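You operate a simulated robot arm through the tools that you are given. There is no shell and no other tool.

You are at the controls of a simulated robot arm. One attempt, no reset.

TASK
Press the rivet started in the fixture slide till its head stands as proud as the press card says.
Fine: set the stop dial first; end with the fixture slide out and the dial back on 0 mm.
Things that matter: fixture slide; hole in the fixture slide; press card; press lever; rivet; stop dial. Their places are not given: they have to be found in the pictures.

Only the result counts: the job must be done as asked and must still hold three seconds after the hand-in. Knocking over, shifting, dropping, spilling or breaking anything else fails it.

THE ROBOT
A 7-joint arm with a fingered hand, fixed in place. Base frame: the origin is at the foot of the arm, x ahead of it, y to its left, z up; the work surface is at about z = 0.912. Lengths are in m, angles in rad, forces in N, time in s.
Its first joint turns from -2.601 to 2.601 rad. Payload 3.5 kg.
The TCP is the grasp point between the finger pads, 0.03 m short of the fingertips. In the tool frame z runs along the fingers and y along their closing line. Largest opening 0.104 m; the body of the gripper starts 0.035 m behind the TCP. The gripper is a hand of 4 fingers: y runs from the thumb to the fingers, the wrist lies at [-0.015, -0.11, -0.186] in the tool frame, and closing takes about 1.5 s.
Orientation is that of the tool frame in the base frame, as a unit quaternion [w, x, y, z]. With the fingers straight down and the wrist toward the robot, the tool's x, y and z point along [0, 1, 0], [1, 0, 0] and [0, 0, -1] of the base frame.

THE INTERFACE
- The arm moves only by the tool drive_tool. Its argument "commands" is a list of rows, each a list of 7 numbers: the turn, a rotation vector about the tool's x, y, z in rad, then the shift along the tool's x, y, z in m, then the opening, from 0 (shut) to 1 (fully open). In form: [[ax, ay, az, dx, dy, dz, gripper], ...]. A call has 1 to 20 rows; each row shifts and turns the commanded pose from where the row before left it, along the tool's axes as they then stand. A row lasts 0.2 s, in which the tool goes at most 0.05 m and 0.15 rad; a call with a longer step from one row to the next is refused whole, and so is a gripper value outside its range. Where a pose cannot be reached the arm comes as near as it can. A force on the tool above 40 N (or 10 N above the force at the start of the call, whichever is more), or a blocked arm, ends the call early, and 0.2 s more pass. The fingers move at their own pace (about 0.045 m/s each) and stop on an object; they squeeze with about 33 N. The grip force told is the motor's: it shows also when the fingers shut on nothing. Time passes only in rows, and 0.2 s behind the last, so rows that do not move let the fingers close. It gives the time, the measured TCP pose, the force on the tool (base axes), the opening and the grip force at its end, in the units of the frame above (readings bear some noise), with the torque about the TCP (base axes, N m) and any sound that the robot's microphone picked up, and new pictures: "pictures" is both (left out), scene, wrist or none.
- Cameras (640 x 400 px; columns grow to the right, rows downward): "scene" is fixed at [0.2213, 0.5008, 1.6882]; the picture's right is [-0.99, -0.13, 0.00], its down [-0.05, 0.41, -0.91] and it looks along [0.12, -0.90, -0.41] (base axes); focal length 351 px, centre (320, 200). "wrist" rides on the gripper at [0.061, -0.092, -0.13] in the tool frame; the picture's right is [-0.81, 0.28, -0.52], its down [-0.53, -0.71, 0.46] and it looks along [-0.24, 0.64, 0.72] (tool axes); focal length 275 px, centre (320, 200).
- move_column(by): slides the trunk up (or, below 0, down) by that many m; the arm rides with it, the base frame stays. It gives what a move gives, with no picture.
- set_grasp(shape): the hand has 4 fingers and takes this shape, open, in about a second: jaw (thumb against the fingers, like two jaws); tri (thumb and two fingers); tip (a fingertip pinch); poke (one finger out to press); point (the index stretched); flat (the hand flat); cup (the hand cupped); fist (a fist). The gripper value then closes the fingers along that shape, each until it touches; the sizes above hold for jaw. It gives what a move gives, with no picture.
- locate(camera, pixels): there is no depth. For up to 12 entries [column, row, z] of the newest picture of that camera ("zoom" is the newest enlarged one), the place [x, y] in the base frame at which the ray of that pixel passes the height z, good to about 0.002 m. No time passes.
- close_up(camera, box): a new picture of the part [left, top, right, bottom] of that camera's present view, enlarged. No time passes.
- hand_in(): hands the job in; it is judged then, once.

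Open the gripper and draw the arm clear of the work before you hand the job in, unless the task says otherwise.

The tools are called as a command line: name --pt "numbers of a row" for each row, then --argument value for the rest, lists and objects as JSON in quotes. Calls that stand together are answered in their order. drive_tool: Moves the arm, as the interface text tells. Its arguments: {"type":"object","properties":{"commands":{"type":"array","items":{"type":"array","items":{"type":"number"}}},"pictures":{"type":"string","enum":["both","scene","wrist","none"]}},"required":["commands"]} The other tools are called the same way: move_column (by) slides the trunk up or down; set_grasp (shape) gives the hand a shape; locate (camera, pixels) gives the place at which the rays of pixels pass given heights; close_up (camera, box) takes an enlarged picture of a part of a camera's view; hand_in () hands the job in.

At the start:

```text
clock: 0.0
tool_pos: [0.3179, -0.7168, 1.2858]
orientation: [0.0, 0.707, 0.707, 0.0]
force: [0.1, 0.8, 0.1]
torque: [-0.01, 0.0, -0.01]
opening: 0.1038
gripper_force: 0.1
shape: jaw
trunk travel left (down, up): [-0.65, 0.06]
```

scene: 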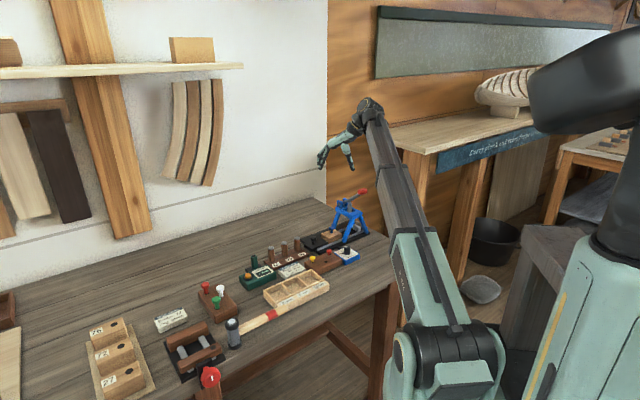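
wrist: 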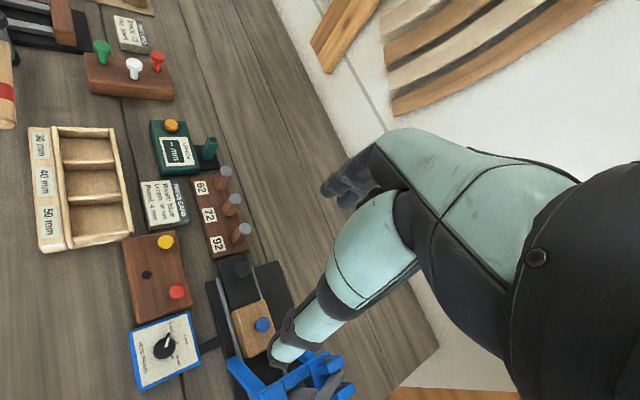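

I start by looking closer at the press area in both cameras: blue press around scene (345,220), dial around (348,255), card near wrist (163,200).

close_up --camera "wrist" --box '[120, 220, 360, 400]'

close_up --camera "wrist" --box '[130, 110, 260, 240]'

close_up --camera "scene" --box '[230, 170, 400, 300]'

```text
2.22 times, centred on (240, 310) of wrist
```

zoom: 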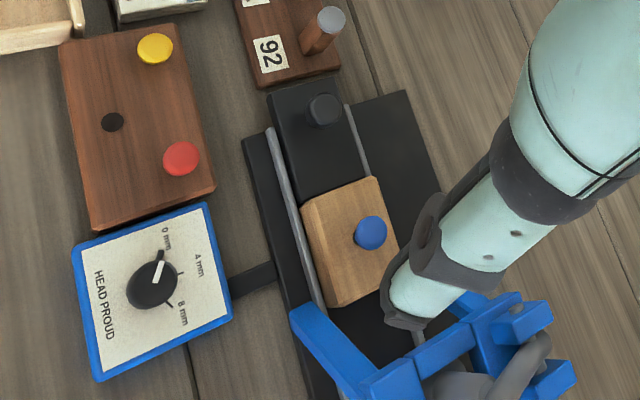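

```text
3.08 times, centred on (195, 175) of wrist
```

zoom: 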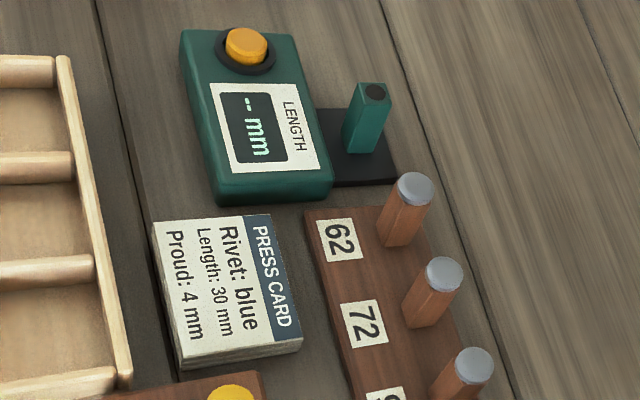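

```text
3.08 times, centred on (315, 235) of scene
```

zoom: 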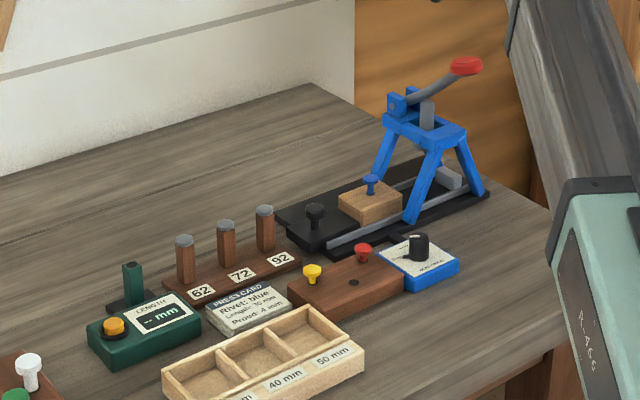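

The card reads "Rivet: blue, Length 30 mm, Proud 4 mm"; the blue rivet sits in the slide and the dial has 0/4/8 mm marks. I now locate the main parts from the scene zoom (dial knob (418,245), slide knob (315,212), rivet (370,180), lever knob (466,66)).

locate --camera "zoom" --pixels '[[418, 250, 0.95], [315, 212, 0.96], [370, 180, 0.98], [466, 66, 1.1], [466, 66, 1.15], [400, 100, 1.1], [448, 175, 0.93], [380, 255, 0.912], [420, 290, 0.912], [460, 268, 0.912], [320, 250, 0.912], [275, 212, 0.912]]'

locate --camera "wrist" --pixels '[[164, 346, 0.95], [177, 318, 0.93], [241, 269, 0.96], [262, 324, 0.98], [131, 335, 0.93], [156, 391, 0.93], [206, 366, 0.93], [193, 311, 0.93], [208, 282, 0.912], [237, 400, 0.912], [272, 261, 0.912]]'

```text
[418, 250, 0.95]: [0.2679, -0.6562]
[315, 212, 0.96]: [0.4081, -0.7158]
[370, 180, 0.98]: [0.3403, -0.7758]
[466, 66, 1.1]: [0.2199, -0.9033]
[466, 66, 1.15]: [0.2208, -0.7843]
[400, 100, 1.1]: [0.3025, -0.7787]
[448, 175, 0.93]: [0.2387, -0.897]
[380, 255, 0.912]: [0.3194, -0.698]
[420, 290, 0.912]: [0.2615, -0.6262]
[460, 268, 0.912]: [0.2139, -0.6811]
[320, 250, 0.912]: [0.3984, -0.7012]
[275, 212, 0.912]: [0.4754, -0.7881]
```

```text
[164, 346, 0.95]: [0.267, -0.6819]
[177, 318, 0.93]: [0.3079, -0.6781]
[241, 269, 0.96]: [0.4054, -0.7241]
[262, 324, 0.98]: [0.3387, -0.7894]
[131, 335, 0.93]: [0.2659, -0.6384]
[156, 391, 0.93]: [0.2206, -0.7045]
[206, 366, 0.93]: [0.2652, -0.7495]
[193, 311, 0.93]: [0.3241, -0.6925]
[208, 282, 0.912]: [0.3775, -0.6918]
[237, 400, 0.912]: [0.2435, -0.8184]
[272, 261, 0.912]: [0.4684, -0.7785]
```

Triangulating the two views, the press axis runs about 45° (toward -x,-y), with the dial near (0.267,-0.683). I take tighter close-ups of the dial and of the press/lever.

close_up --camera "wrist" --box '[125, 300, 215, 395]'

close_up --camera "scene" --box '[300, 180, 380, 270]'

close_up --camera "wrist" --box '[200, 240, 360, 400]'

```text
4.21 times, centred on (170, 348) of wrist
```

zoom: 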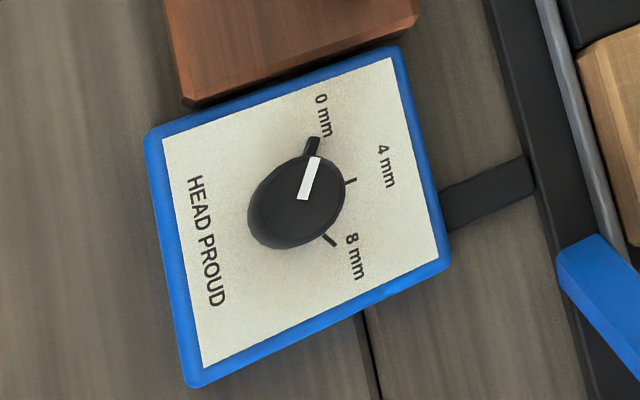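

```text
4.44 times, centred on (340, 225) of scene
```

zoom: 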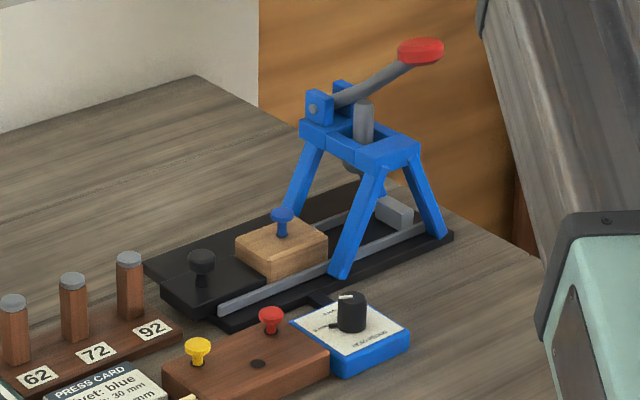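

```text
2.50 times, centred on (280, 320) of wrist
```

zoom: 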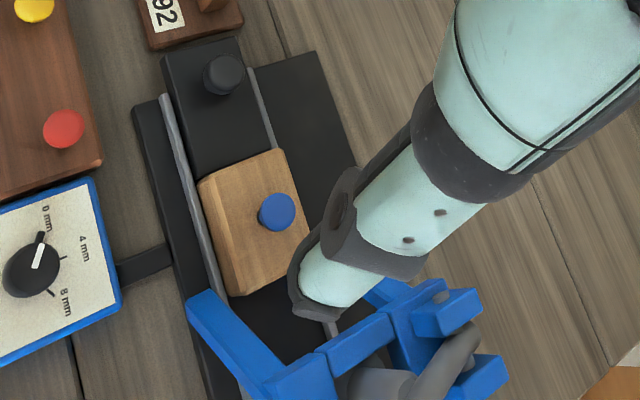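

The wrist view is nearly straight above the dial, so I locate the tick marks, the board corners, the knob rim and the press parts at plausible heights.

locate --camera "wrist" --pixels '[[169.3, 333.3, 0.932], [178.5, 342.7, 0.932], [174.0, 358.2, 0.932], [165.7, 347.1, 0.932], [165.7, 347.1, 0.955], [166.0, 347.0, 0.96], [168.8, 337.5, 0.96], [129, 331.5, 0.93], [188.5, 311.5, 0.93], [200, 363, 0.93], [138, 392, 0.93]]'

locate --camera "scene" --pixels '[[347.2, 225, 0.955], [347, 249, 0.93], [335.3, 253, 0.93], [351, 261, 0.93], [363, 254, 0.93], [347, 241.5, 0.96], [363, 190.5, 1.12], [363, 190.5, 1.15], [363, 190.5, 1.18], [349, 206, 1.07], [331, 223, 0.97]]'

```text
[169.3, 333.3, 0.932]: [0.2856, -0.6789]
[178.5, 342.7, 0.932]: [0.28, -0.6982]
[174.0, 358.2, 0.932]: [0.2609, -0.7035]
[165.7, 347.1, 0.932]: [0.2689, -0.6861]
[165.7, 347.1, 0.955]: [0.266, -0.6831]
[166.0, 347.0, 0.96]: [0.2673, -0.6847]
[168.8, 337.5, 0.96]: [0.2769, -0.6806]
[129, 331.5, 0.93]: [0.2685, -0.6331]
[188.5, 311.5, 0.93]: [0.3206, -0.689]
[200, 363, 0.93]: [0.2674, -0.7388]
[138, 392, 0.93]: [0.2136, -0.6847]
```

```text
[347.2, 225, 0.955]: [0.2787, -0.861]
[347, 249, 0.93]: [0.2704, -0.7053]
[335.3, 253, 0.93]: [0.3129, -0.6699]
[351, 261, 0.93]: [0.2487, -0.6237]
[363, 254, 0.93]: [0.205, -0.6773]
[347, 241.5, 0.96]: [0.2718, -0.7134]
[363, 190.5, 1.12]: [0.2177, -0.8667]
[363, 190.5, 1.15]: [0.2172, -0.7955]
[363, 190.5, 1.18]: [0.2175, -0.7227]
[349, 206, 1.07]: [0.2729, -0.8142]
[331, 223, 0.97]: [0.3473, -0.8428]
```

The dial ticks sit at about +20° (0 mm), −45° (4 mm) and −110° (8 mm) about the knob centre (0.267,−0.686), so I need a clockwise turn of about 65°. I shift the arm at height to (0.24,−0.81) to view the press and lever without the hand in the way.

drive_tool --pt "0 0 0 -0.031 -0.026 -0.01 1" --pt "0 0 0 -0.031 -0.026 -0.01 1" --pt "0 0 0 -0.031 -0.026 -0.01 1" --pt "0 0 0 0 0 0 1" --pictures "both"

```text
clock: 0.8
tool_pos: [0.2453, -0.7872, 1.3103]
orientation: [0.001, 0.709, 0.705, 0.0]
force: [-6.3, -17.8, 9.9]
torque: [3.14, 0.2, 2.22]
opening: 0.1034
gripper_force: 0.1
shape: jaw
out of reach, approached as far as the arm can: row 3
trunk travel left (down, up): [-0.65, 0.06]
stopped in row 4: the force on the tool passed its limit at 56 N (the readings are from after the stop); the commanded pose is now the measured one
```

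scene: 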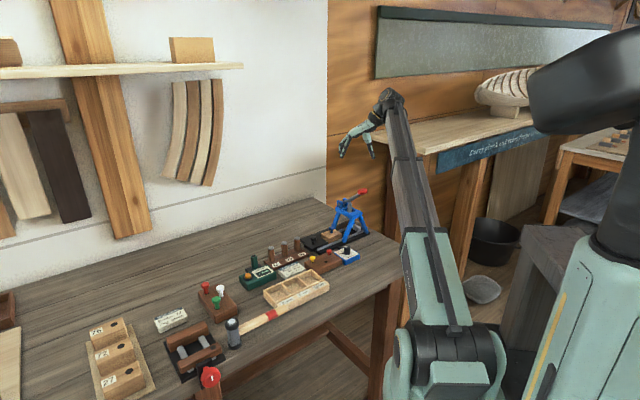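
wrist: 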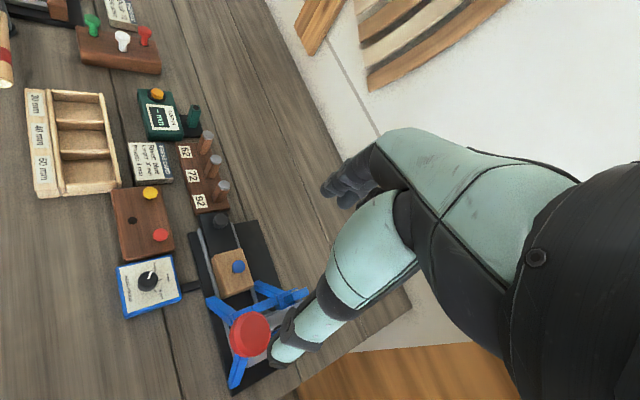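

The call ended on force with the arm "out of reach" at row 3; the hand sits well above the red lever knob (wrist px (250,333), triangulated at about (0.215,−0.80,1.15)). I back off a little toward the base and read the force again.

drive_tool --pt "0 0 0 0.02 0.01 0 1" --pt "0 0 0 0.02 0.01 0 1" --pt "0 0 0 0 0 0 1" --pictures "none"

locate --camera "scene" --pixels '[[400, 150, 1.2], [400, 150, 1.3], [400, 150, 1.1], [345, 150, 1.3], [520, 120, 1.2], [380, 120, 1.4], [380, 120, 1.5]]'

```text
clock: 1.6
tool_pos: [0.2637, -0.7488, 1.3108]
orientation: [0.002, 0.709, 0.705, 0.001]
force: [0.4, 0.6, -0.9]
torque: [0.04, 0.01, -0.02]
opening: 0.1039
gripper_force: 0.1
shape: jaw
trunk travel left (down, up): [-0.65, 0.06]
```

```text
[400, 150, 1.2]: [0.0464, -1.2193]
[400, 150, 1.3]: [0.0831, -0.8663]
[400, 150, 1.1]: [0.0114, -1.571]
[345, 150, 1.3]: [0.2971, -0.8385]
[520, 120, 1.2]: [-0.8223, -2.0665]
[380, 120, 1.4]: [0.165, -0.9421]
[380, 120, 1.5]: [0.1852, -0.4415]
```

Force is back to zero. Now a close-up of the press from the present wrist view.

close_up --camera "wrist" --box '[100, 190, 320, 400]'

close_up --camera "scene" --box '[310, 180, 380, 265]'

```text
1.90 times, centred on (210, 295) of wrist
```

zoom: 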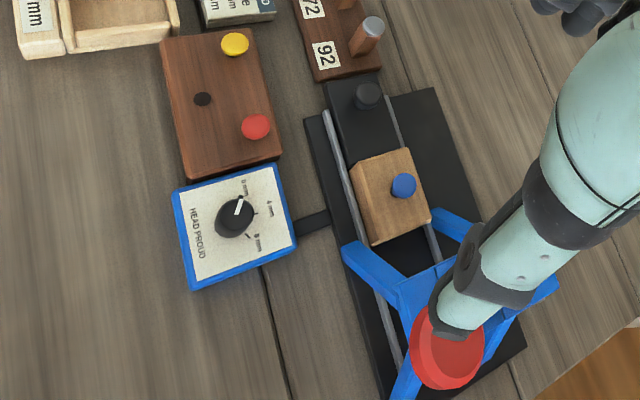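

```text
4.71 times, centred on (345, 222) of scene
```

zoom: 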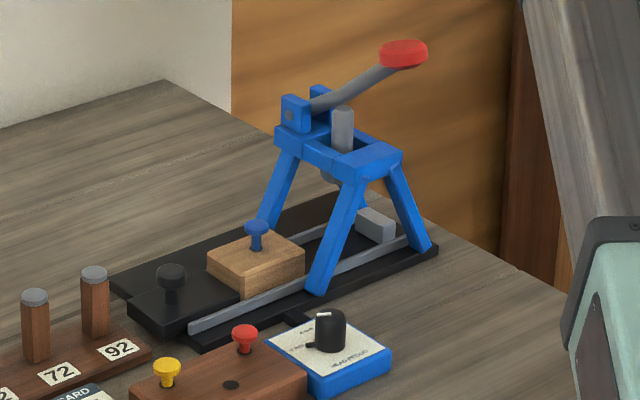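

I locate press features from both views: leg feet, frame top corners, base corners, lever pivot and knob.

locate --camera "wrist" --pixels '[[225.7, 321.2, 0.93], [273, 302.9, 0.93], [254.6, 398, 0.93], [252, 350, 1.06], [252, 350, 1.08], [278.2, 371, 1.15], [203.7, 253, 0.918], [270.4, 237.3, 0.918], [317.6, 371, 0.918], [254, 287.6, 0.97], [235, 245, 0.955], [166, 304, 0.955]]'

locate --camera "scene" --pixels '[[344.5, 240.5, 0.92], [366.5, 232, 0.92], [348.5, 218, 1.06], [348.5, 218, 1.08], [361.5, 213, 1.07], [341, 205.5, 1.1], [338, 207, 1.07], [338, 212.6, 1.07], [362.6, 192.9, 1.15], [318, 251.5, 0.912], [302, 239, 0.912], [369.5, 234, 0.912]]'

```text
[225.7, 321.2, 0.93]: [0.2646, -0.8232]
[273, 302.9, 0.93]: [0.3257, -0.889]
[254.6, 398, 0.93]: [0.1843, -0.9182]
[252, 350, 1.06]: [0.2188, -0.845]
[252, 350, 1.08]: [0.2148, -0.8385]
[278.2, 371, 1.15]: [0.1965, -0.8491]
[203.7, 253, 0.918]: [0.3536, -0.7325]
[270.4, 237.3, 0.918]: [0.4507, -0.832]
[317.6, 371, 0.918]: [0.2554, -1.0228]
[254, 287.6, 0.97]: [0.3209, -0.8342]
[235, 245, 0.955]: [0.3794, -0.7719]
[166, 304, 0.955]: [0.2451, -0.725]
```

```text
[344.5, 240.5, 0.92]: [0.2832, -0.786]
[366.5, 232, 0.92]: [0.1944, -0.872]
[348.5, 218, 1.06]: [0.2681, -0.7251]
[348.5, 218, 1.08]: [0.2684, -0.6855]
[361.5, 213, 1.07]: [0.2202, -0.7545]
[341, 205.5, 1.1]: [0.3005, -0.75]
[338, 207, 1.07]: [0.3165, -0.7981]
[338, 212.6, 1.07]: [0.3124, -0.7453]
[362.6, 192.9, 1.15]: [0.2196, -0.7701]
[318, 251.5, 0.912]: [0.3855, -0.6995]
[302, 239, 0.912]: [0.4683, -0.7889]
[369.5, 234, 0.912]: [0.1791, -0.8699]
```

Lever runs across the press with its red knob toward the dial side, pivot on the far side. Now a tight scene zoom on the dial to measure knob height and the pointer skirt.

close_up --camera "scene" --box '[330, 238, 366, 268]'

close_up --camera "wrist" --box '[130, 270, 205, 350]'

```text
13.33 times, centred on (348, 253) of scene
```

zoom: 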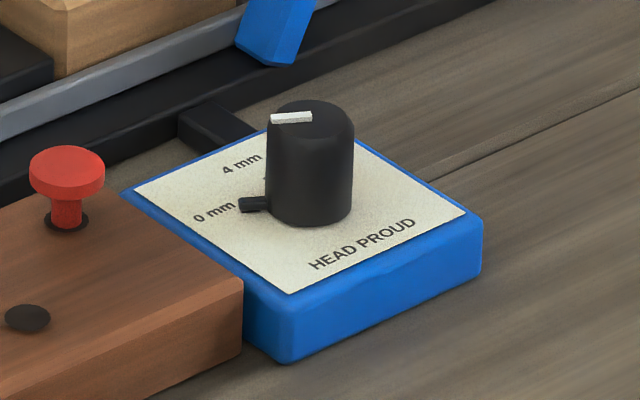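

```text
5.00 times, centred on (168, 310) of wrist
```

zoom: 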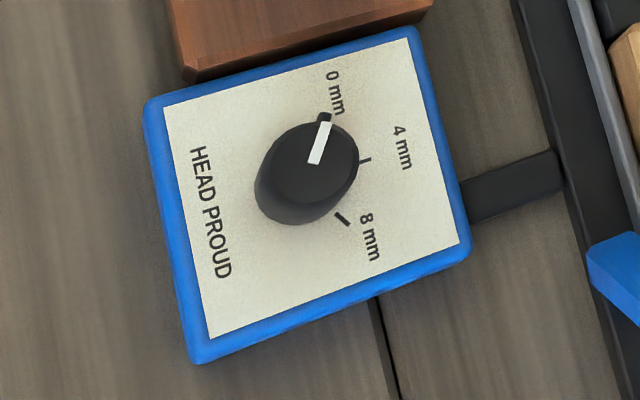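

The knob is about 26 mm wide and 27 mm tall on a board whose top is at about z≈0.934; the pointer stub is low. I locate the knob top, ticks and board corners from this zoom.

locate --camera "zoom" --pixels '[[315, 162, 0.961], [327, 123, 0.961], [312, 163, 0.961], [326, 115, 0.938], [370, 160, 0.934], [358, 160, 0.934], [349, 225, 0.934], [336, 213, 0.934], [145, 105, 0.934], [414, 27, 0.934], [470, 245, 0.934], [195, 362, 0.934]]'

```text
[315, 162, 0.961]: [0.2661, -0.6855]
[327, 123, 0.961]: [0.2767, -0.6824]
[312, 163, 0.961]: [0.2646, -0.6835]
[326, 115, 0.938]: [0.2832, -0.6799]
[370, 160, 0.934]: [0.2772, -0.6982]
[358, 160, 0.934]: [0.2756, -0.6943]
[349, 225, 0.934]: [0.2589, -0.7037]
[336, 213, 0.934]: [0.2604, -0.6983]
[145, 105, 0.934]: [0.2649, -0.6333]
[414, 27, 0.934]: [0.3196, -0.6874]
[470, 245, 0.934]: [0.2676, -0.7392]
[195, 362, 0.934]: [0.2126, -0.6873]
```

I look at the hand itself in the scene view (around (350,150)) to understand the finger layout before choosing the pinch shape.

close_up --camera "scene" --box '[325, 80, 425, 165]'

close_up --camera "wrist" --box '[220, 120, 460, 400]'

```text
4.71 times, centred on (375, 122) of scene
```

zoom: 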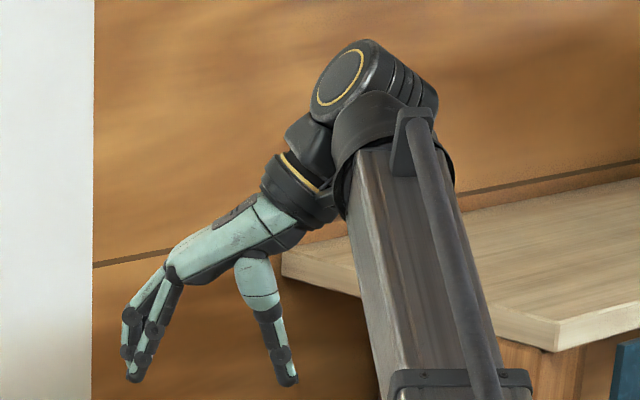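

```text
1.43 times, centred on (340, 260) of wrist
```

zoom: 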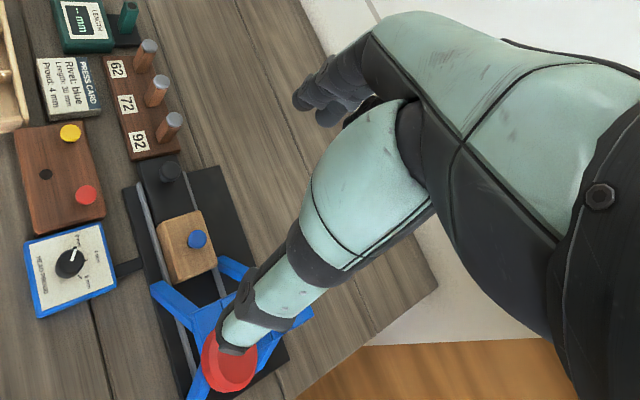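

The hand has a thumb and three curled fingers. I go to above the dial: first shift +y at height, turn −45° (so the fingers clear the red rivet and straddle the pointer), then descend to z≈1.08 with the jaw at about half opening.

drive_tool --pt "0 0 0 0.021 0.0007 0 0.8" --pt "0 0 0 0.021 0.0007 0 0.6" --pt "0 0 0 0.021 0.0007 0 0.55" --pt "0 0 0.1309 0 0 0 0.55" --pt "0 0 0.1309 0 0 0 0.55" --pt "0 0 0.1309 0 0 0 0.55" --pt "0 0 0.1309 0 0 0 0.55" --pt "0 0 0.1309 0 0 0 0.55" --pt "0 0 0.1309 0 0 0 0.55" --pt "0 0 0 0 0 0.04 0.55" --pt "0 0 0 0 0 0.04 0.55" --pt "0 0 0 0 0 0.04 0.55" --pt "0 0 0 0 0 0.04 0.55" --pt "0 0 0 0 0 0.04 0.55" --pt "0 0 0 0 0 0.03 0.55" --pt "0 0 0 0 0 0 0.55" --pictures "both"

```text
clock: 5.0
tool_pos: [0.2684, -0.6852, 1.0782]
orientation: [0.002, 0.925, 0.379, 0.001]
force: [0.2, 0.7, 0.6]
torque: [-0.02, 0.01, -0.03]
opening: 0.0574
gripper_force: 0.1
shape: jaw
trunk travel left (down, up): [-0.65, 0.06]
```

scene: 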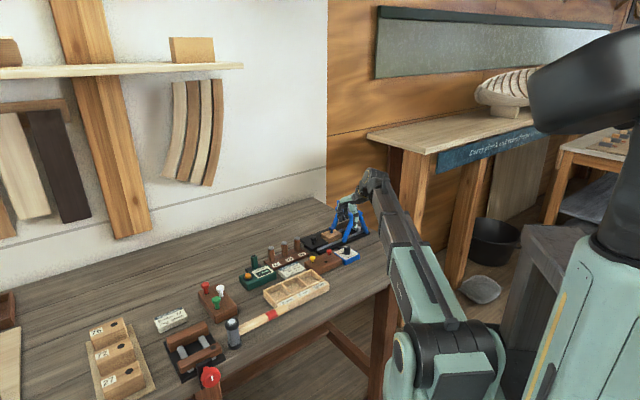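
wrist: 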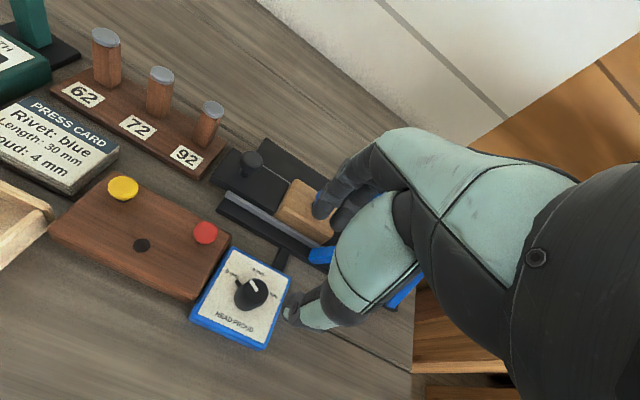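

The hand is above the dial; knob at wrist px (252,293). I zoom there to refine the knob centre before descending.

close_up --camera "wrist" --box '[180, 235, 310, 355]'

close_up --camera "scene" --box '[310, 160, 400, 275]'

```text
3.33 times, centred on (245, 295) of wrist
```

zoom: 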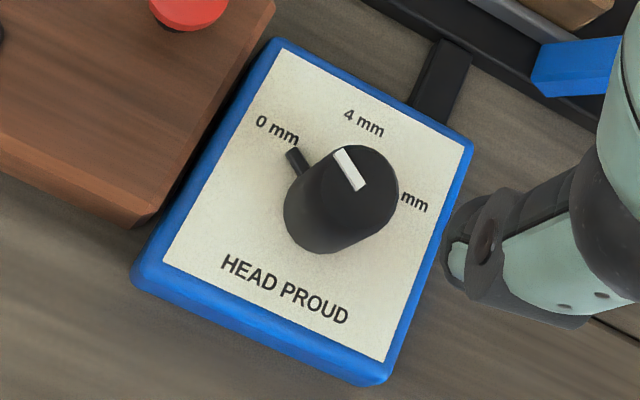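

```text
3.48 times, centred on (355, 218) of scene
```

zoom: 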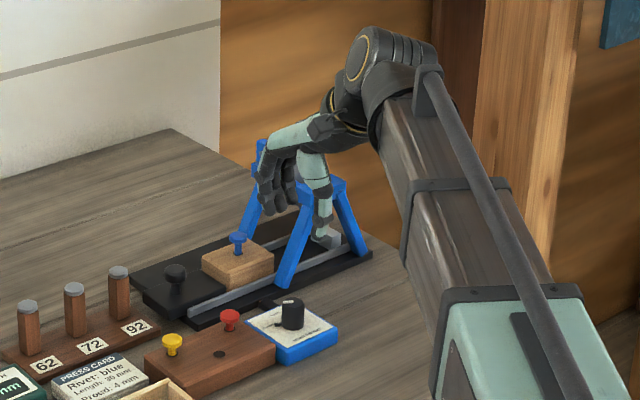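

Locating the knob top centre (wrist px (257,291)) and the board corners from this closer view.

locate --camera "wrist" --pixels '[[257, 291.1, 0.961], [255.5, 291, 0.961], [237.5, 286.5, 0.94], [234, 248, 0.934], [289.5, 279, 0.934], [264, 345, 0.934], [188, 315, 0.934]]'

```text
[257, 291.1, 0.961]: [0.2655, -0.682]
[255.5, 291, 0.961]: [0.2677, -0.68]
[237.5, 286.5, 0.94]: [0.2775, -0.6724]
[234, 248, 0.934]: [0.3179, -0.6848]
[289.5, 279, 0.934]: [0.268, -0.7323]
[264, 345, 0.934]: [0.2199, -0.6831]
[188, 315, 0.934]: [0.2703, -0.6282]
```

The two views differ by about 5 mm, so I cross-check the knob base and top with the fixed scene camera.

locate --camera "scene" --pixels '[[347.25, 253.3, 0.934], [347.25, 247.15, 0.961], [347.25, 253.3, 0.934], [347.25, 247.15, 0.961], [333.2, 252.6, 0.934], [360.1, 255.5, 0.934], [345.1, 264.6, 0.934]]'

close_up --camera "scene" --box '[330, 238, 366, 268]'

```text
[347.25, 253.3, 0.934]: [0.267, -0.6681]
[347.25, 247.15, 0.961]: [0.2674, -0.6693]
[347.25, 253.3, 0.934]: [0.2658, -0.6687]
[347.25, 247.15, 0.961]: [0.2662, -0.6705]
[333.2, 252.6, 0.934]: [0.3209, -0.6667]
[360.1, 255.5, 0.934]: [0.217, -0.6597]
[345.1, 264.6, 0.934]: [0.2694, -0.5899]
```

```text
13.33 times, centred on (348, 253) of scene
```

zoom: 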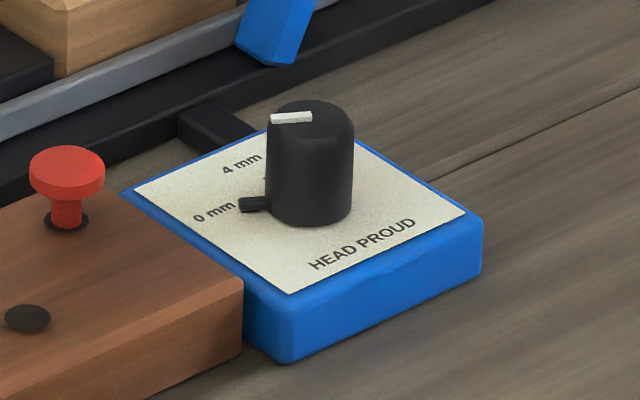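

All three views agree if the board top is at z≈0.922 and the knob top at z≈0.950, with the knob axis at about (0.266,−0.6865). I correct the xy by ~2 mm and descend to TCP z≈0.98, then look.

drive_tool --pt "0 0 0 -0.0024 -0.0005 0.025 0.55" --pt "0 0 0 0 0 0.025 0.55" --pt "0 0 0 0 0 0.025 0.55" --pt "0 0 0 0 0 0.023 0.55" --pt "0 0 0 0 0 0 0.55" --pictures "both"

close_up --camera "scene" --box '[325, 210, 375, 270]'

close_up --camera "wrist" --box '[220, 210, 380, 330]'

```text
clock: 6.2
tool_pos: [0.2659, -0.6885, 0.9804]
orientation: [0.001, 0.925, 0.38, 0.001]
force: [-0.7, 0.1, -0.9]
torque: [0.01, -0.02, -0.02]
opening: 0.0575
gripper_force: 0.0
shape: jaw
trunk travel left (down, up): [-0.65, 0.06]
```

scene: 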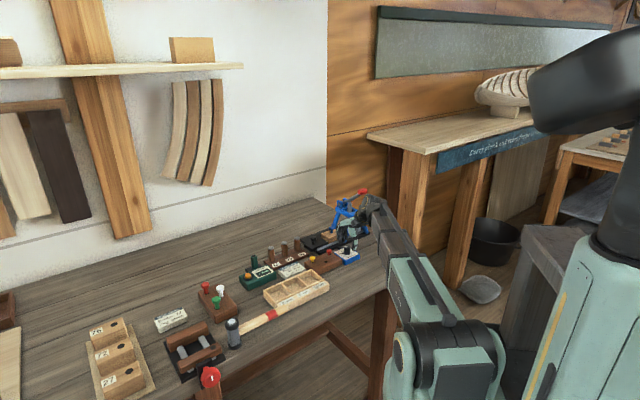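
wrist: 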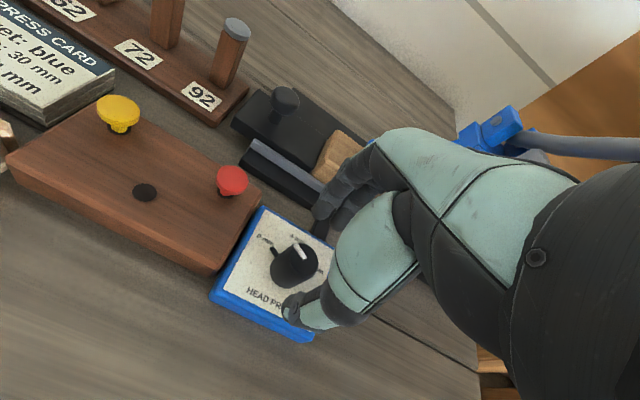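

```text
6.67 times, centred on (350, 240) of scene
```

zoom: 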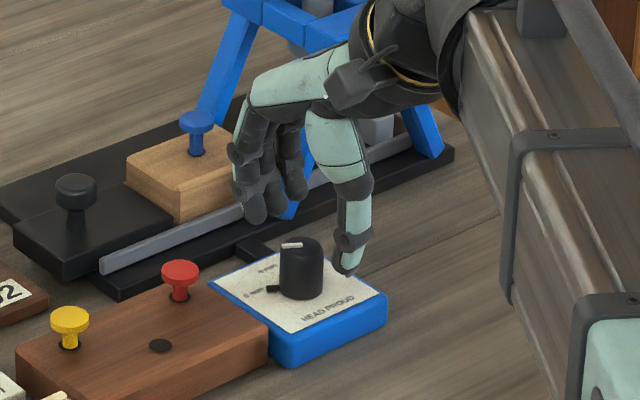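

```text
3.33 times, centred on (300, 270) of wrist
```

zoom: 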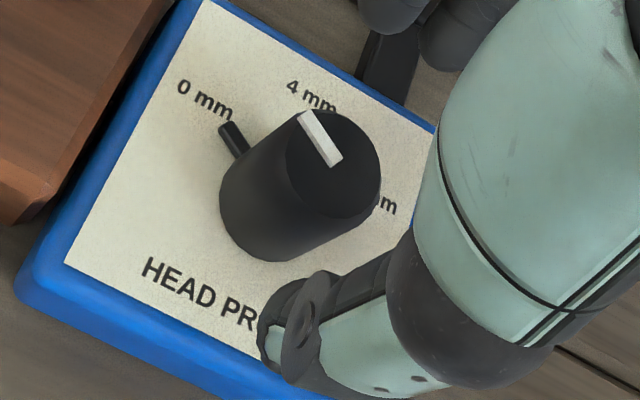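

The knob is between thumb (294,309) and fingers (324,214), about 3 mm toward +x tool. I trim that, descend 17 mm so that the tips sit ~1 cm above the board, and look again.

drive_tool --pt "0 0 0 0.0027 -0.0012 0 0.55" --pt "0 0 0 0 0 0.009 0.55" --pt "0 0 0 0 0 0.008 0.55" --pt "0 0 0 0 0 0 0.55" --pictures "wrist"

close_up --camera "scene" --box '[325, 215, 375, 270]'

close_up --camera "wrist" --box '[240, 200, 380, 330]'

```text
clock: 7.2
tool_pos: [0.2687, -0.6839, 0.9648]
orientation: [0.001, 0.925, 0.379, 0.001]
force: [0.4, -0.9, -0.6]
torque: [-0.01, -0.03, 0.03]
opening: 0.0575
gripper_force: 0.0
shape: jaw
trunk travel left (down, up): [-0.65, 0.06]
```

wrist: 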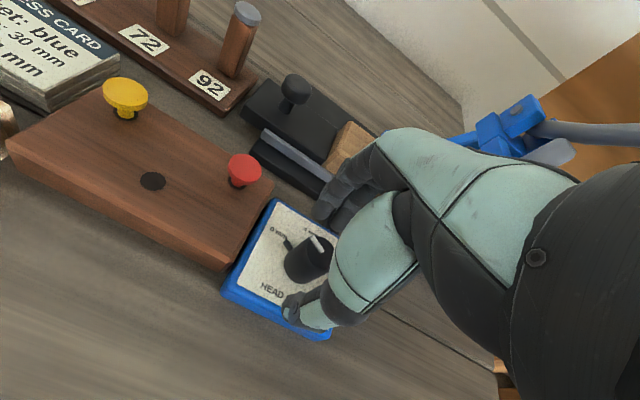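

```text
7.27 times, centred on (350, 242) of scene
```

zoom: 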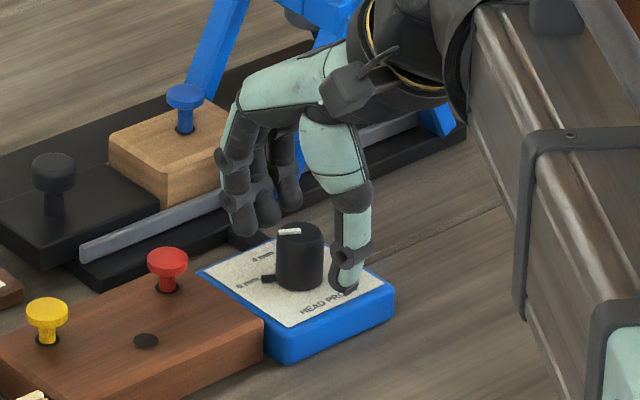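

```text
3.08 times, centred on (310, 265) of wrist
```

zoom: 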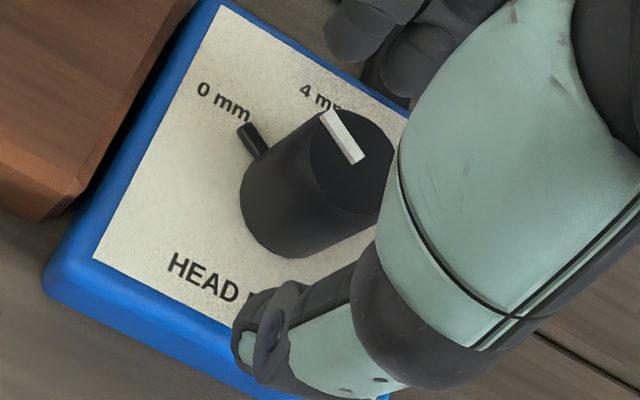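

The knob is centred between thumb and fingers within about 2 mm. I close the jaw on it.

drive_tool --pt "0 0 0 0 0 0 0.4" --pt "0 0 0 0 0 0 0.3" --pt "0 0 0 0 0 0 0.2" --pt "0 0 0 0 0 0 0.1" --pt "0 0 0 0 0 0 0" --pt "0 0 0 0 0 0 0" --pt "0 0 0 0 0 0 0" --pt "0 0 0 0 0 0 0" --pictures "wrist"

close_up --camera "scene" --box '[325, 215, 375, 270]'

close_up --camera "wrist" --box '[240, 200, 380, 330]'

```text
clock: 9.0
tool_pos: [0.2682, -0.6835, 0.9645]
orientation: [0.001, 0.925, 0.379, 0.0]
force: [-5.0, 7.4, -4.7]
torque: [0.21, 0.1, 0.01]
opening: 0.0164
gripper_force: 33.4
shape: jaw
trunk travel left (down, up): [-0.65, 0.06]
```

wrist: 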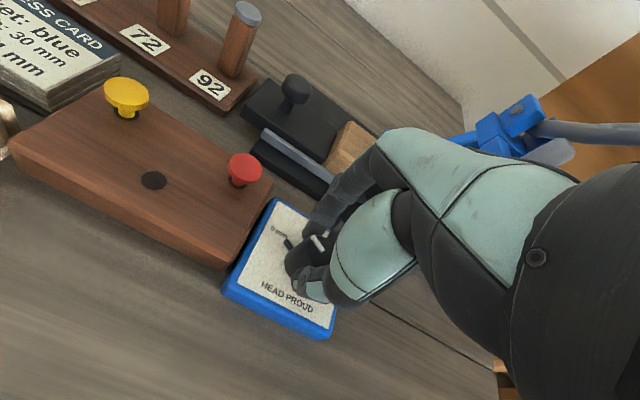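

```text
7.27 times, centred on (350, 242) of scene
```

zoom: 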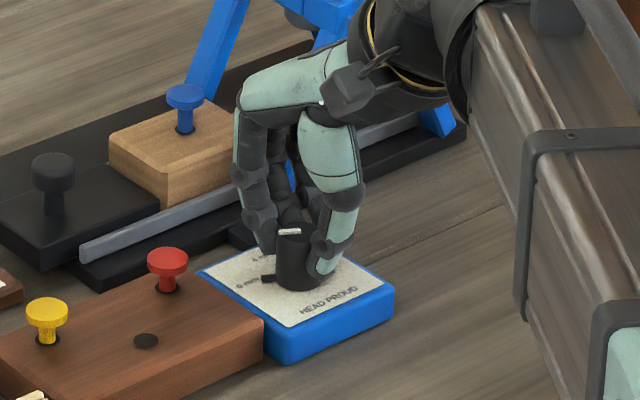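

```text
3.08 times, centred on (310, 265) of wrist
```

zoom: 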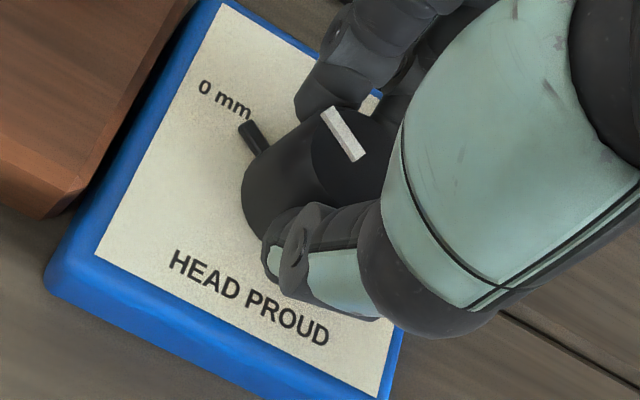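

The knob is gripped (33 N), with a mild lateral load toward the thumb side. I ease 1 mm that way and turn the first half (about 32°) clockwise.

drive_tool --pt "0 0 0 0 -0.0012 0 0" --pt "0 0 0.1 0 0 0 0" --pt "0 0 0.1 0 0 0 0" --pt "0 0 0.12 0 0 0 0" --pt "0 0 0.12 0 0 0 0" --pt "0 0 0.12 0 0 0 0" --pt "0 0 0 0 0 0 0" --pictures "wrist"

close_up --camera "scene" --box '[325, 215, 375, 270]'

close_up --camera "wrist" --box '[240, 200, 380, 330]'

```text
clock: 10.6
tool_pos: [0.2671, -0.6835, 0.9645]
orientation: [0.001, 0.994, 0.109, 0.001]
force: [-1.3, 6.3, -5.1]
torque: [0.11, 0.01, -0.03]
opening: 0.0163
gripper_force: 33.6
shape: jaw
trunk travel left (down, up): [-0.65, 0.06]
```

wrist: 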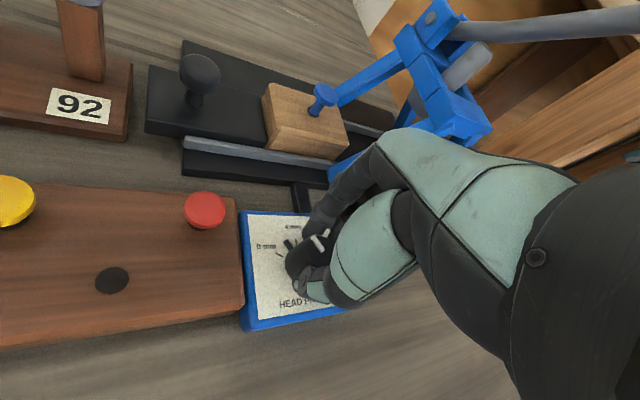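

```text
7.27 times, centred on (350, 242) of scene
```

zoom: 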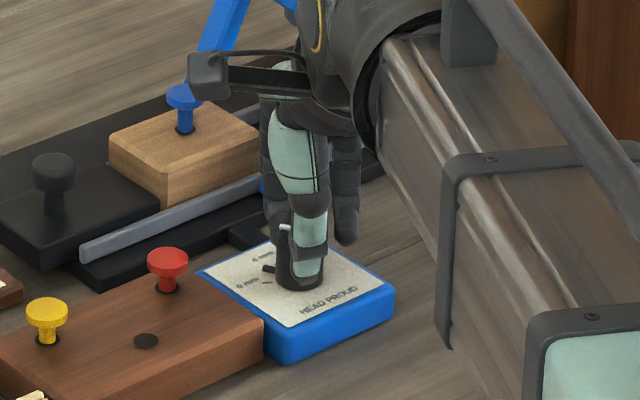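

```text
3.08 times, centred on (310, 265) of wrist
```

zoom: 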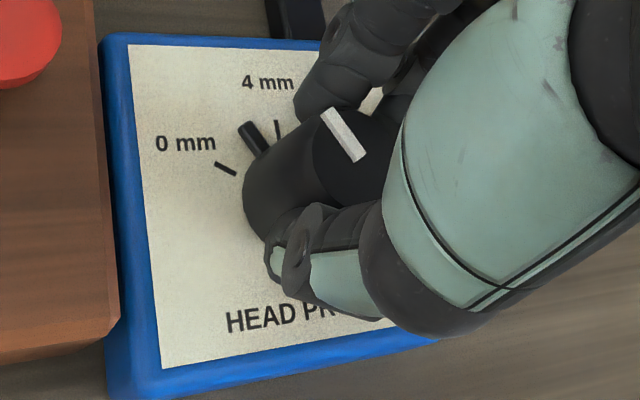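

The pointer follows the hand and is about midway between the 0 and 4 ticks. I turn another 0.4 rad and check.

drive_tool --pt "0 0 0.1 0 0 0 0" --pt "0 0 0.1 0 0 0 0" --pt "0 0 0.1 0 0 0 0" --pt "0 0 0.1 0 0 0 0" --pt "0 0 0 0 0 0 0" --pictures "wrist"

close_up --camera "wrist" --box '[250, 210, 360, 310]'

close_up --camera "scene" --box '[330, 238, 366, 268]'

```text
clock: 11.8
tool_pos: [0.2662, -0.6846, 0.9643]
orientation: [0.0, 0.996, -0.091, 0.001]
force: [-0.7, 6.1, -8.3]
torque: [0.08, 0.02, -0.01]
opening: 0.0159
gripper_force: 33.3
shape: jaw
trunk travel left (down, up): [-0.65, 0.06]
```

wrist: 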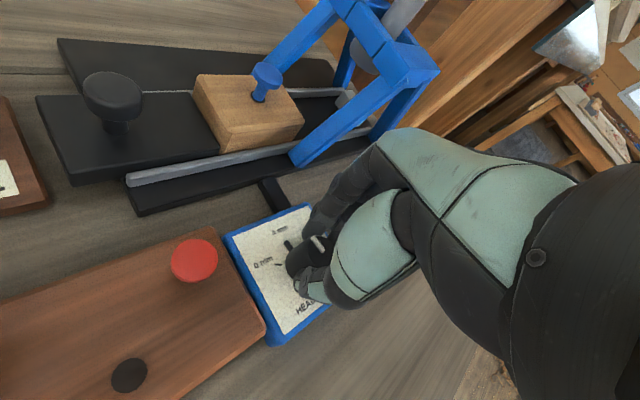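

```text
4.00 times, centred on (305, 260) of wrist
```

zoom: 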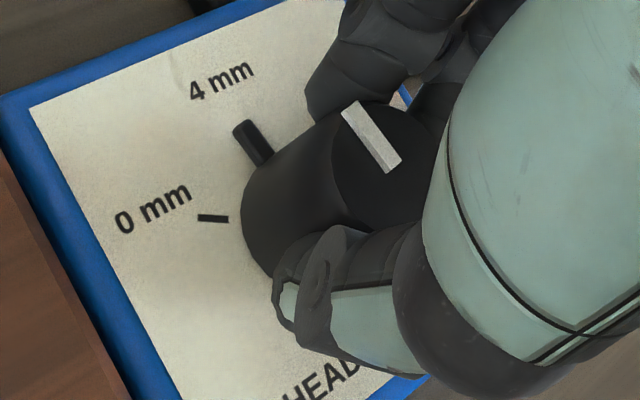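

```text
13.33 times, centred on (348, 253) of scene
```

zoom: 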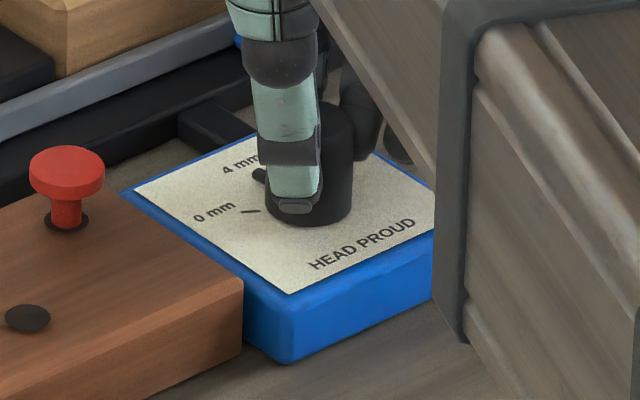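

Hand has turned 55° so far and the pointer is near the 4 mm label. I locate the pointer tip, 0 tick and labels to compute the pointer angle.

locate --camera "wrist" --pixels '[[285, 241.5, 0.928], [293, 250, 0.928], [274.5, 264.25, 0.923], [282.25, 264.75, 0.923], [280.5, 230, 0.923], [263.25, 262, 0.923], [285, 241.5, 0.928], [274.5, 264.25, 0.923], [280.5, 230, 0.923], [263.25, 262, 0.923], [223.5, 235, 0.923], [315, 203, 0.923]]'

```text
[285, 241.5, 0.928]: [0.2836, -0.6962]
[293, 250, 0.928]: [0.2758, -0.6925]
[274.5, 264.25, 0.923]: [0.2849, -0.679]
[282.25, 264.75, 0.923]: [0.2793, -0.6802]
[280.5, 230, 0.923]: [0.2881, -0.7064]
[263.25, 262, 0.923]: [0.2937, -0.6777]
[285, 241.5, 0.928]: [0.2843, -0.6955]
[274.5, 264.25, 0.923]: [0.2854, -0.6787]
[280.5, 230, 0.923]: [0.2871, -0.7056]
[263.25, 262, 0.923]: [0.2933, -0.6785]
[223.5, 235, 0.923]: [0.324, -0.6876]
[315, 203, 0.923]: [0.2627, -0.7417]
```

Pointer azimuth is about −30…−33° now with the 4 mm tick at −45°, so about 0.17 rad more. I turn it, then check again.

drive_tool --pt "0 0 0.09 0 0 0 0" --pt "0 0 0.09 0 0 0 0" --pt "0 0 0 0 0 0 0" --pictures "wrist"

close_up --camera "wrist" --box '[250, 210, 360, 310]'

close_up --camera "scene" --box '[330, 238, 366, 268]'

```text
clock: 12.6
tool_pos: [0.2668, -0.6849, 0.9644]
orientation: [0.001, 0.983, -0.181, 0.0]
force: [-0.4, 7.3, -9.6]
torque: [0.04, 0.02, 0.01]
opening: 0.0161
gripper_force: 33.5
shape: jaw
trunk travel left (down, up): [-0.65, 0.06]
```

wrist: 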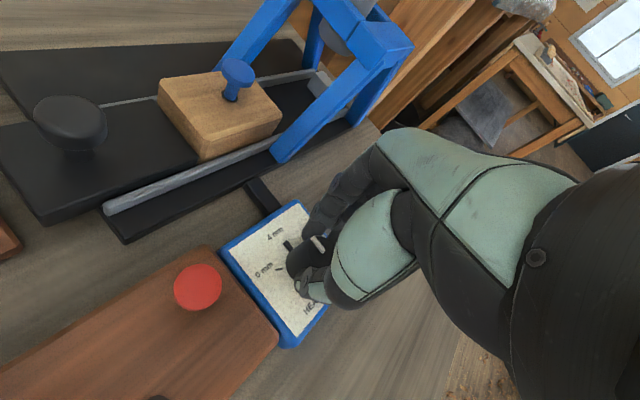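

```text
4.00 times, centred on (305, 260) of wrist
```

zoom: 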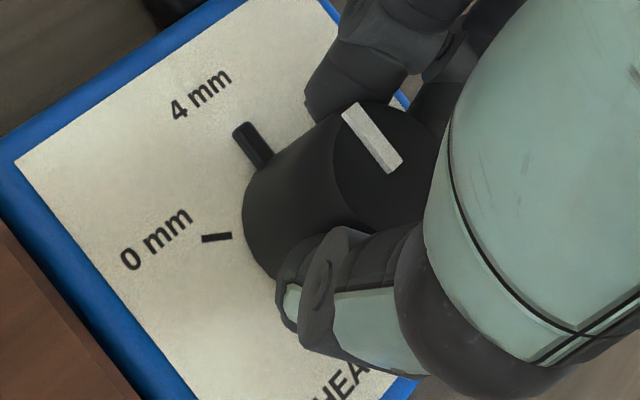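

```text
13.33 times, centred on (348, 253) of scene
```

zoom: 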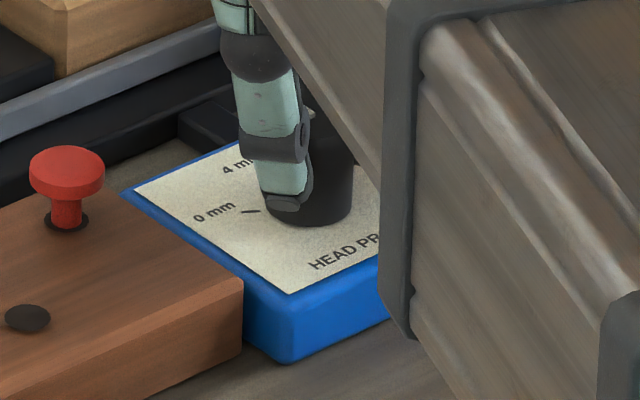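

Hand has turned 65.5° in total with no slip visible. I open the jaw and rise 8 cm, then back off toward the robot to inspect the dial.

drive_tool --pt "0 0 0 0 0 0 0.2" --pt "0 0 0 0 0 0 0.35" --pt "0 0 0 0 0 0 0.5" --pt "0 0 0 0 0 0 0.55" --pt "0 0 0 0 0 0 0.55" --pt "0 0 0 0 0 -0.02 0.55" --pt "0 0 0 0 0 -0.03 0.55" --pt "0 0 0 0 0 -0.03 0.55" --pt "0 0 0 0 -0.02 -0.02 0.55" --pt "0 0 0 0 -0.02 -0.02 0.55" --pt "0 0 0 0 0 0 0.55" --pictures "both"

close_up --camera "scene" --box '[330, 238, 366, 268]'

close_up --camera "wrist" --box '[180, 180, 340, 320]'

```text
clock: 15.0
tool_pos: [0.2818, -0.6472, 1.0854]
orientation: [0.001, 0.984, -0.18, 0.001]
force: [-0.4, 1.2, 0.8]
torque: [-0.01, 0.0, 0.01]
opening: 0.0568
gripper_force: 0.1
shape: jaw
trunk travel left (down, up): [-0.65, 0.06]
```

scene: 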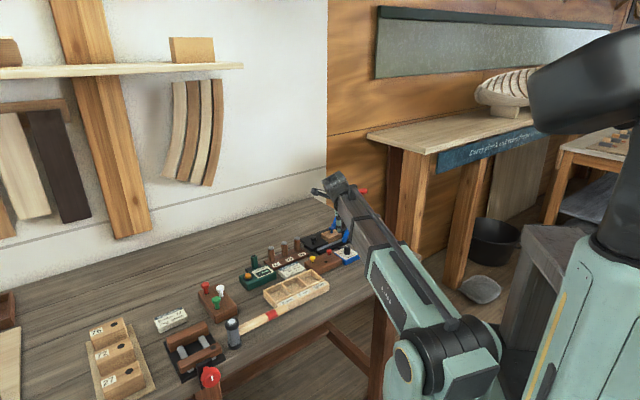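
wrist: 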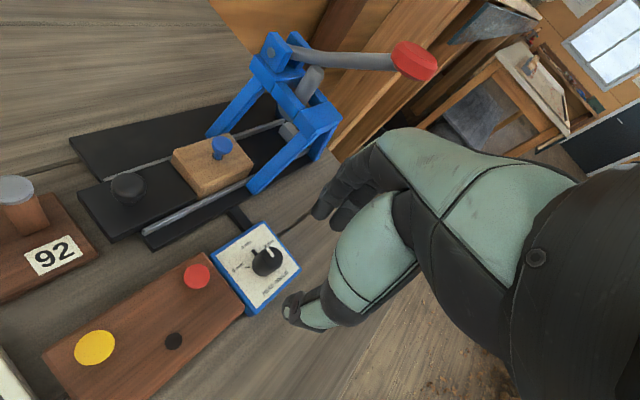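

```text
13.33 times, centred on (348, 253) of scene
```

zoom: 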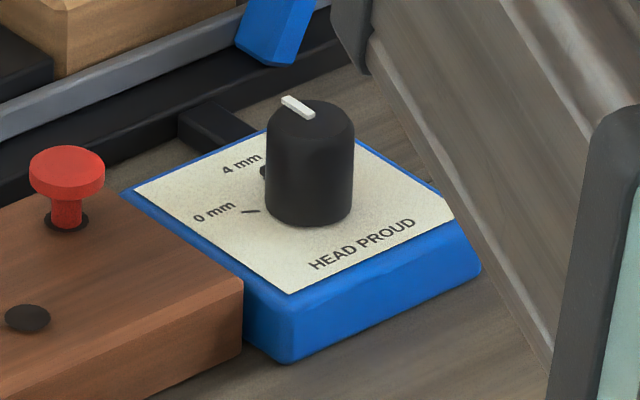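

```text
2.86 times, centred on (260, 250) of wrist
```

zoom: 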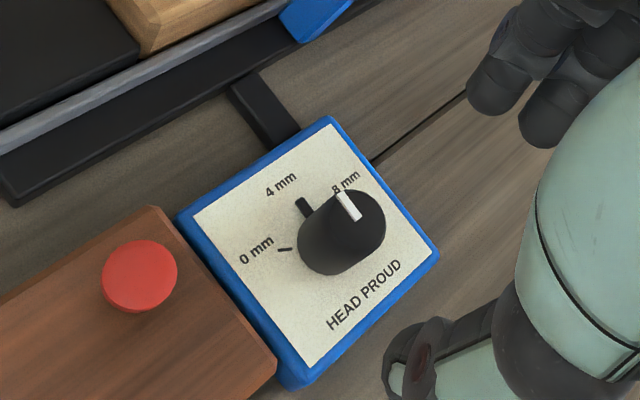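

The pointer now stands at the 4 mm label with the tick hidden under it. I zoom tighter to verify the alignment.

close_up --camera "wrist" --box '[225, 225, 290, 270]'

```text
8.89 times, centred on (258, 248) of wrist
```

zoom: 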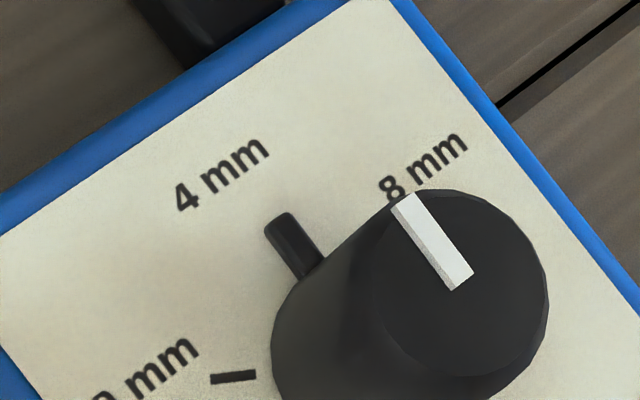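

Locating the white mark ends, pointer ends, label centres and the 0 tick to compute angles.

locate --camera "zoom" --pixels '[[460, 280, 0.95], [403, 202, 0.95], [460, 280, 0.95], [403, 202, 0.95], [283, 222, 0.929], [310, 270, 0.929], [223, 172, 0.923], [211, 379, 0.923], [256, 375, 0.923], [5, 235, 0.923], [380, 5, 0.923], [423, 165, 0.923]]'

```text
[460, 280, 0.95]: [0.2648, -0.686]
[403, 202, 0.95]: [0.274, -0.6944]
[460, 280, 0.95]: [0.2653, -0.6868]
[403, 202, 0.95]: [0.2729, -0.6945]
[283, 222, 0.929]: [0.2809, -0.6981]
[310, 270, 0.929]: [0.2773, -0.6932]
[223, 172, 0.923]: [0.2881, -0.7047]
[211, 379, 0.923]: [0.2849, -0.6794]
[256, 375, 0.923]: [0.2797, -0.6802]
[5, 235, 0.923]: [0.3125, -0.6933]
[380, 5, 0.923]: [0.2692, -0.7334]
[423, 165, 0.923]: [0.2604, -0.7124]
```

Using the board's perspective, the 4 mm and 8 mm ticks are 60° apart and the white mark now lies within ~1–2° of the 4 mm direction, so the dial reads 4 mm. Next I study the press and slide in the current wrist view.

close_up --camera "wrist" --box '[60, 20, 360, 260]'

close_up --camera "wrist" --box '[180, 20, 360, 170]'

```text
1.67 times, centred on (210, 140) of wrist
```

zoom: 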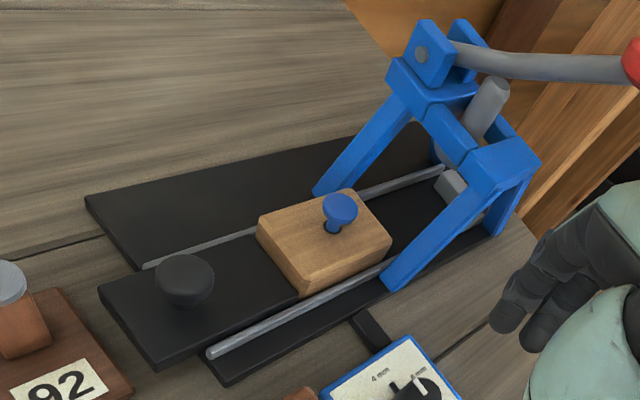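

```text
2.67 times, centred on (270, 95) of wrist
```

zoom: 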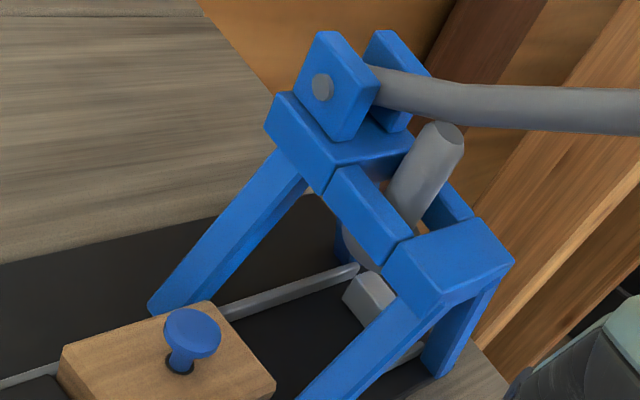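

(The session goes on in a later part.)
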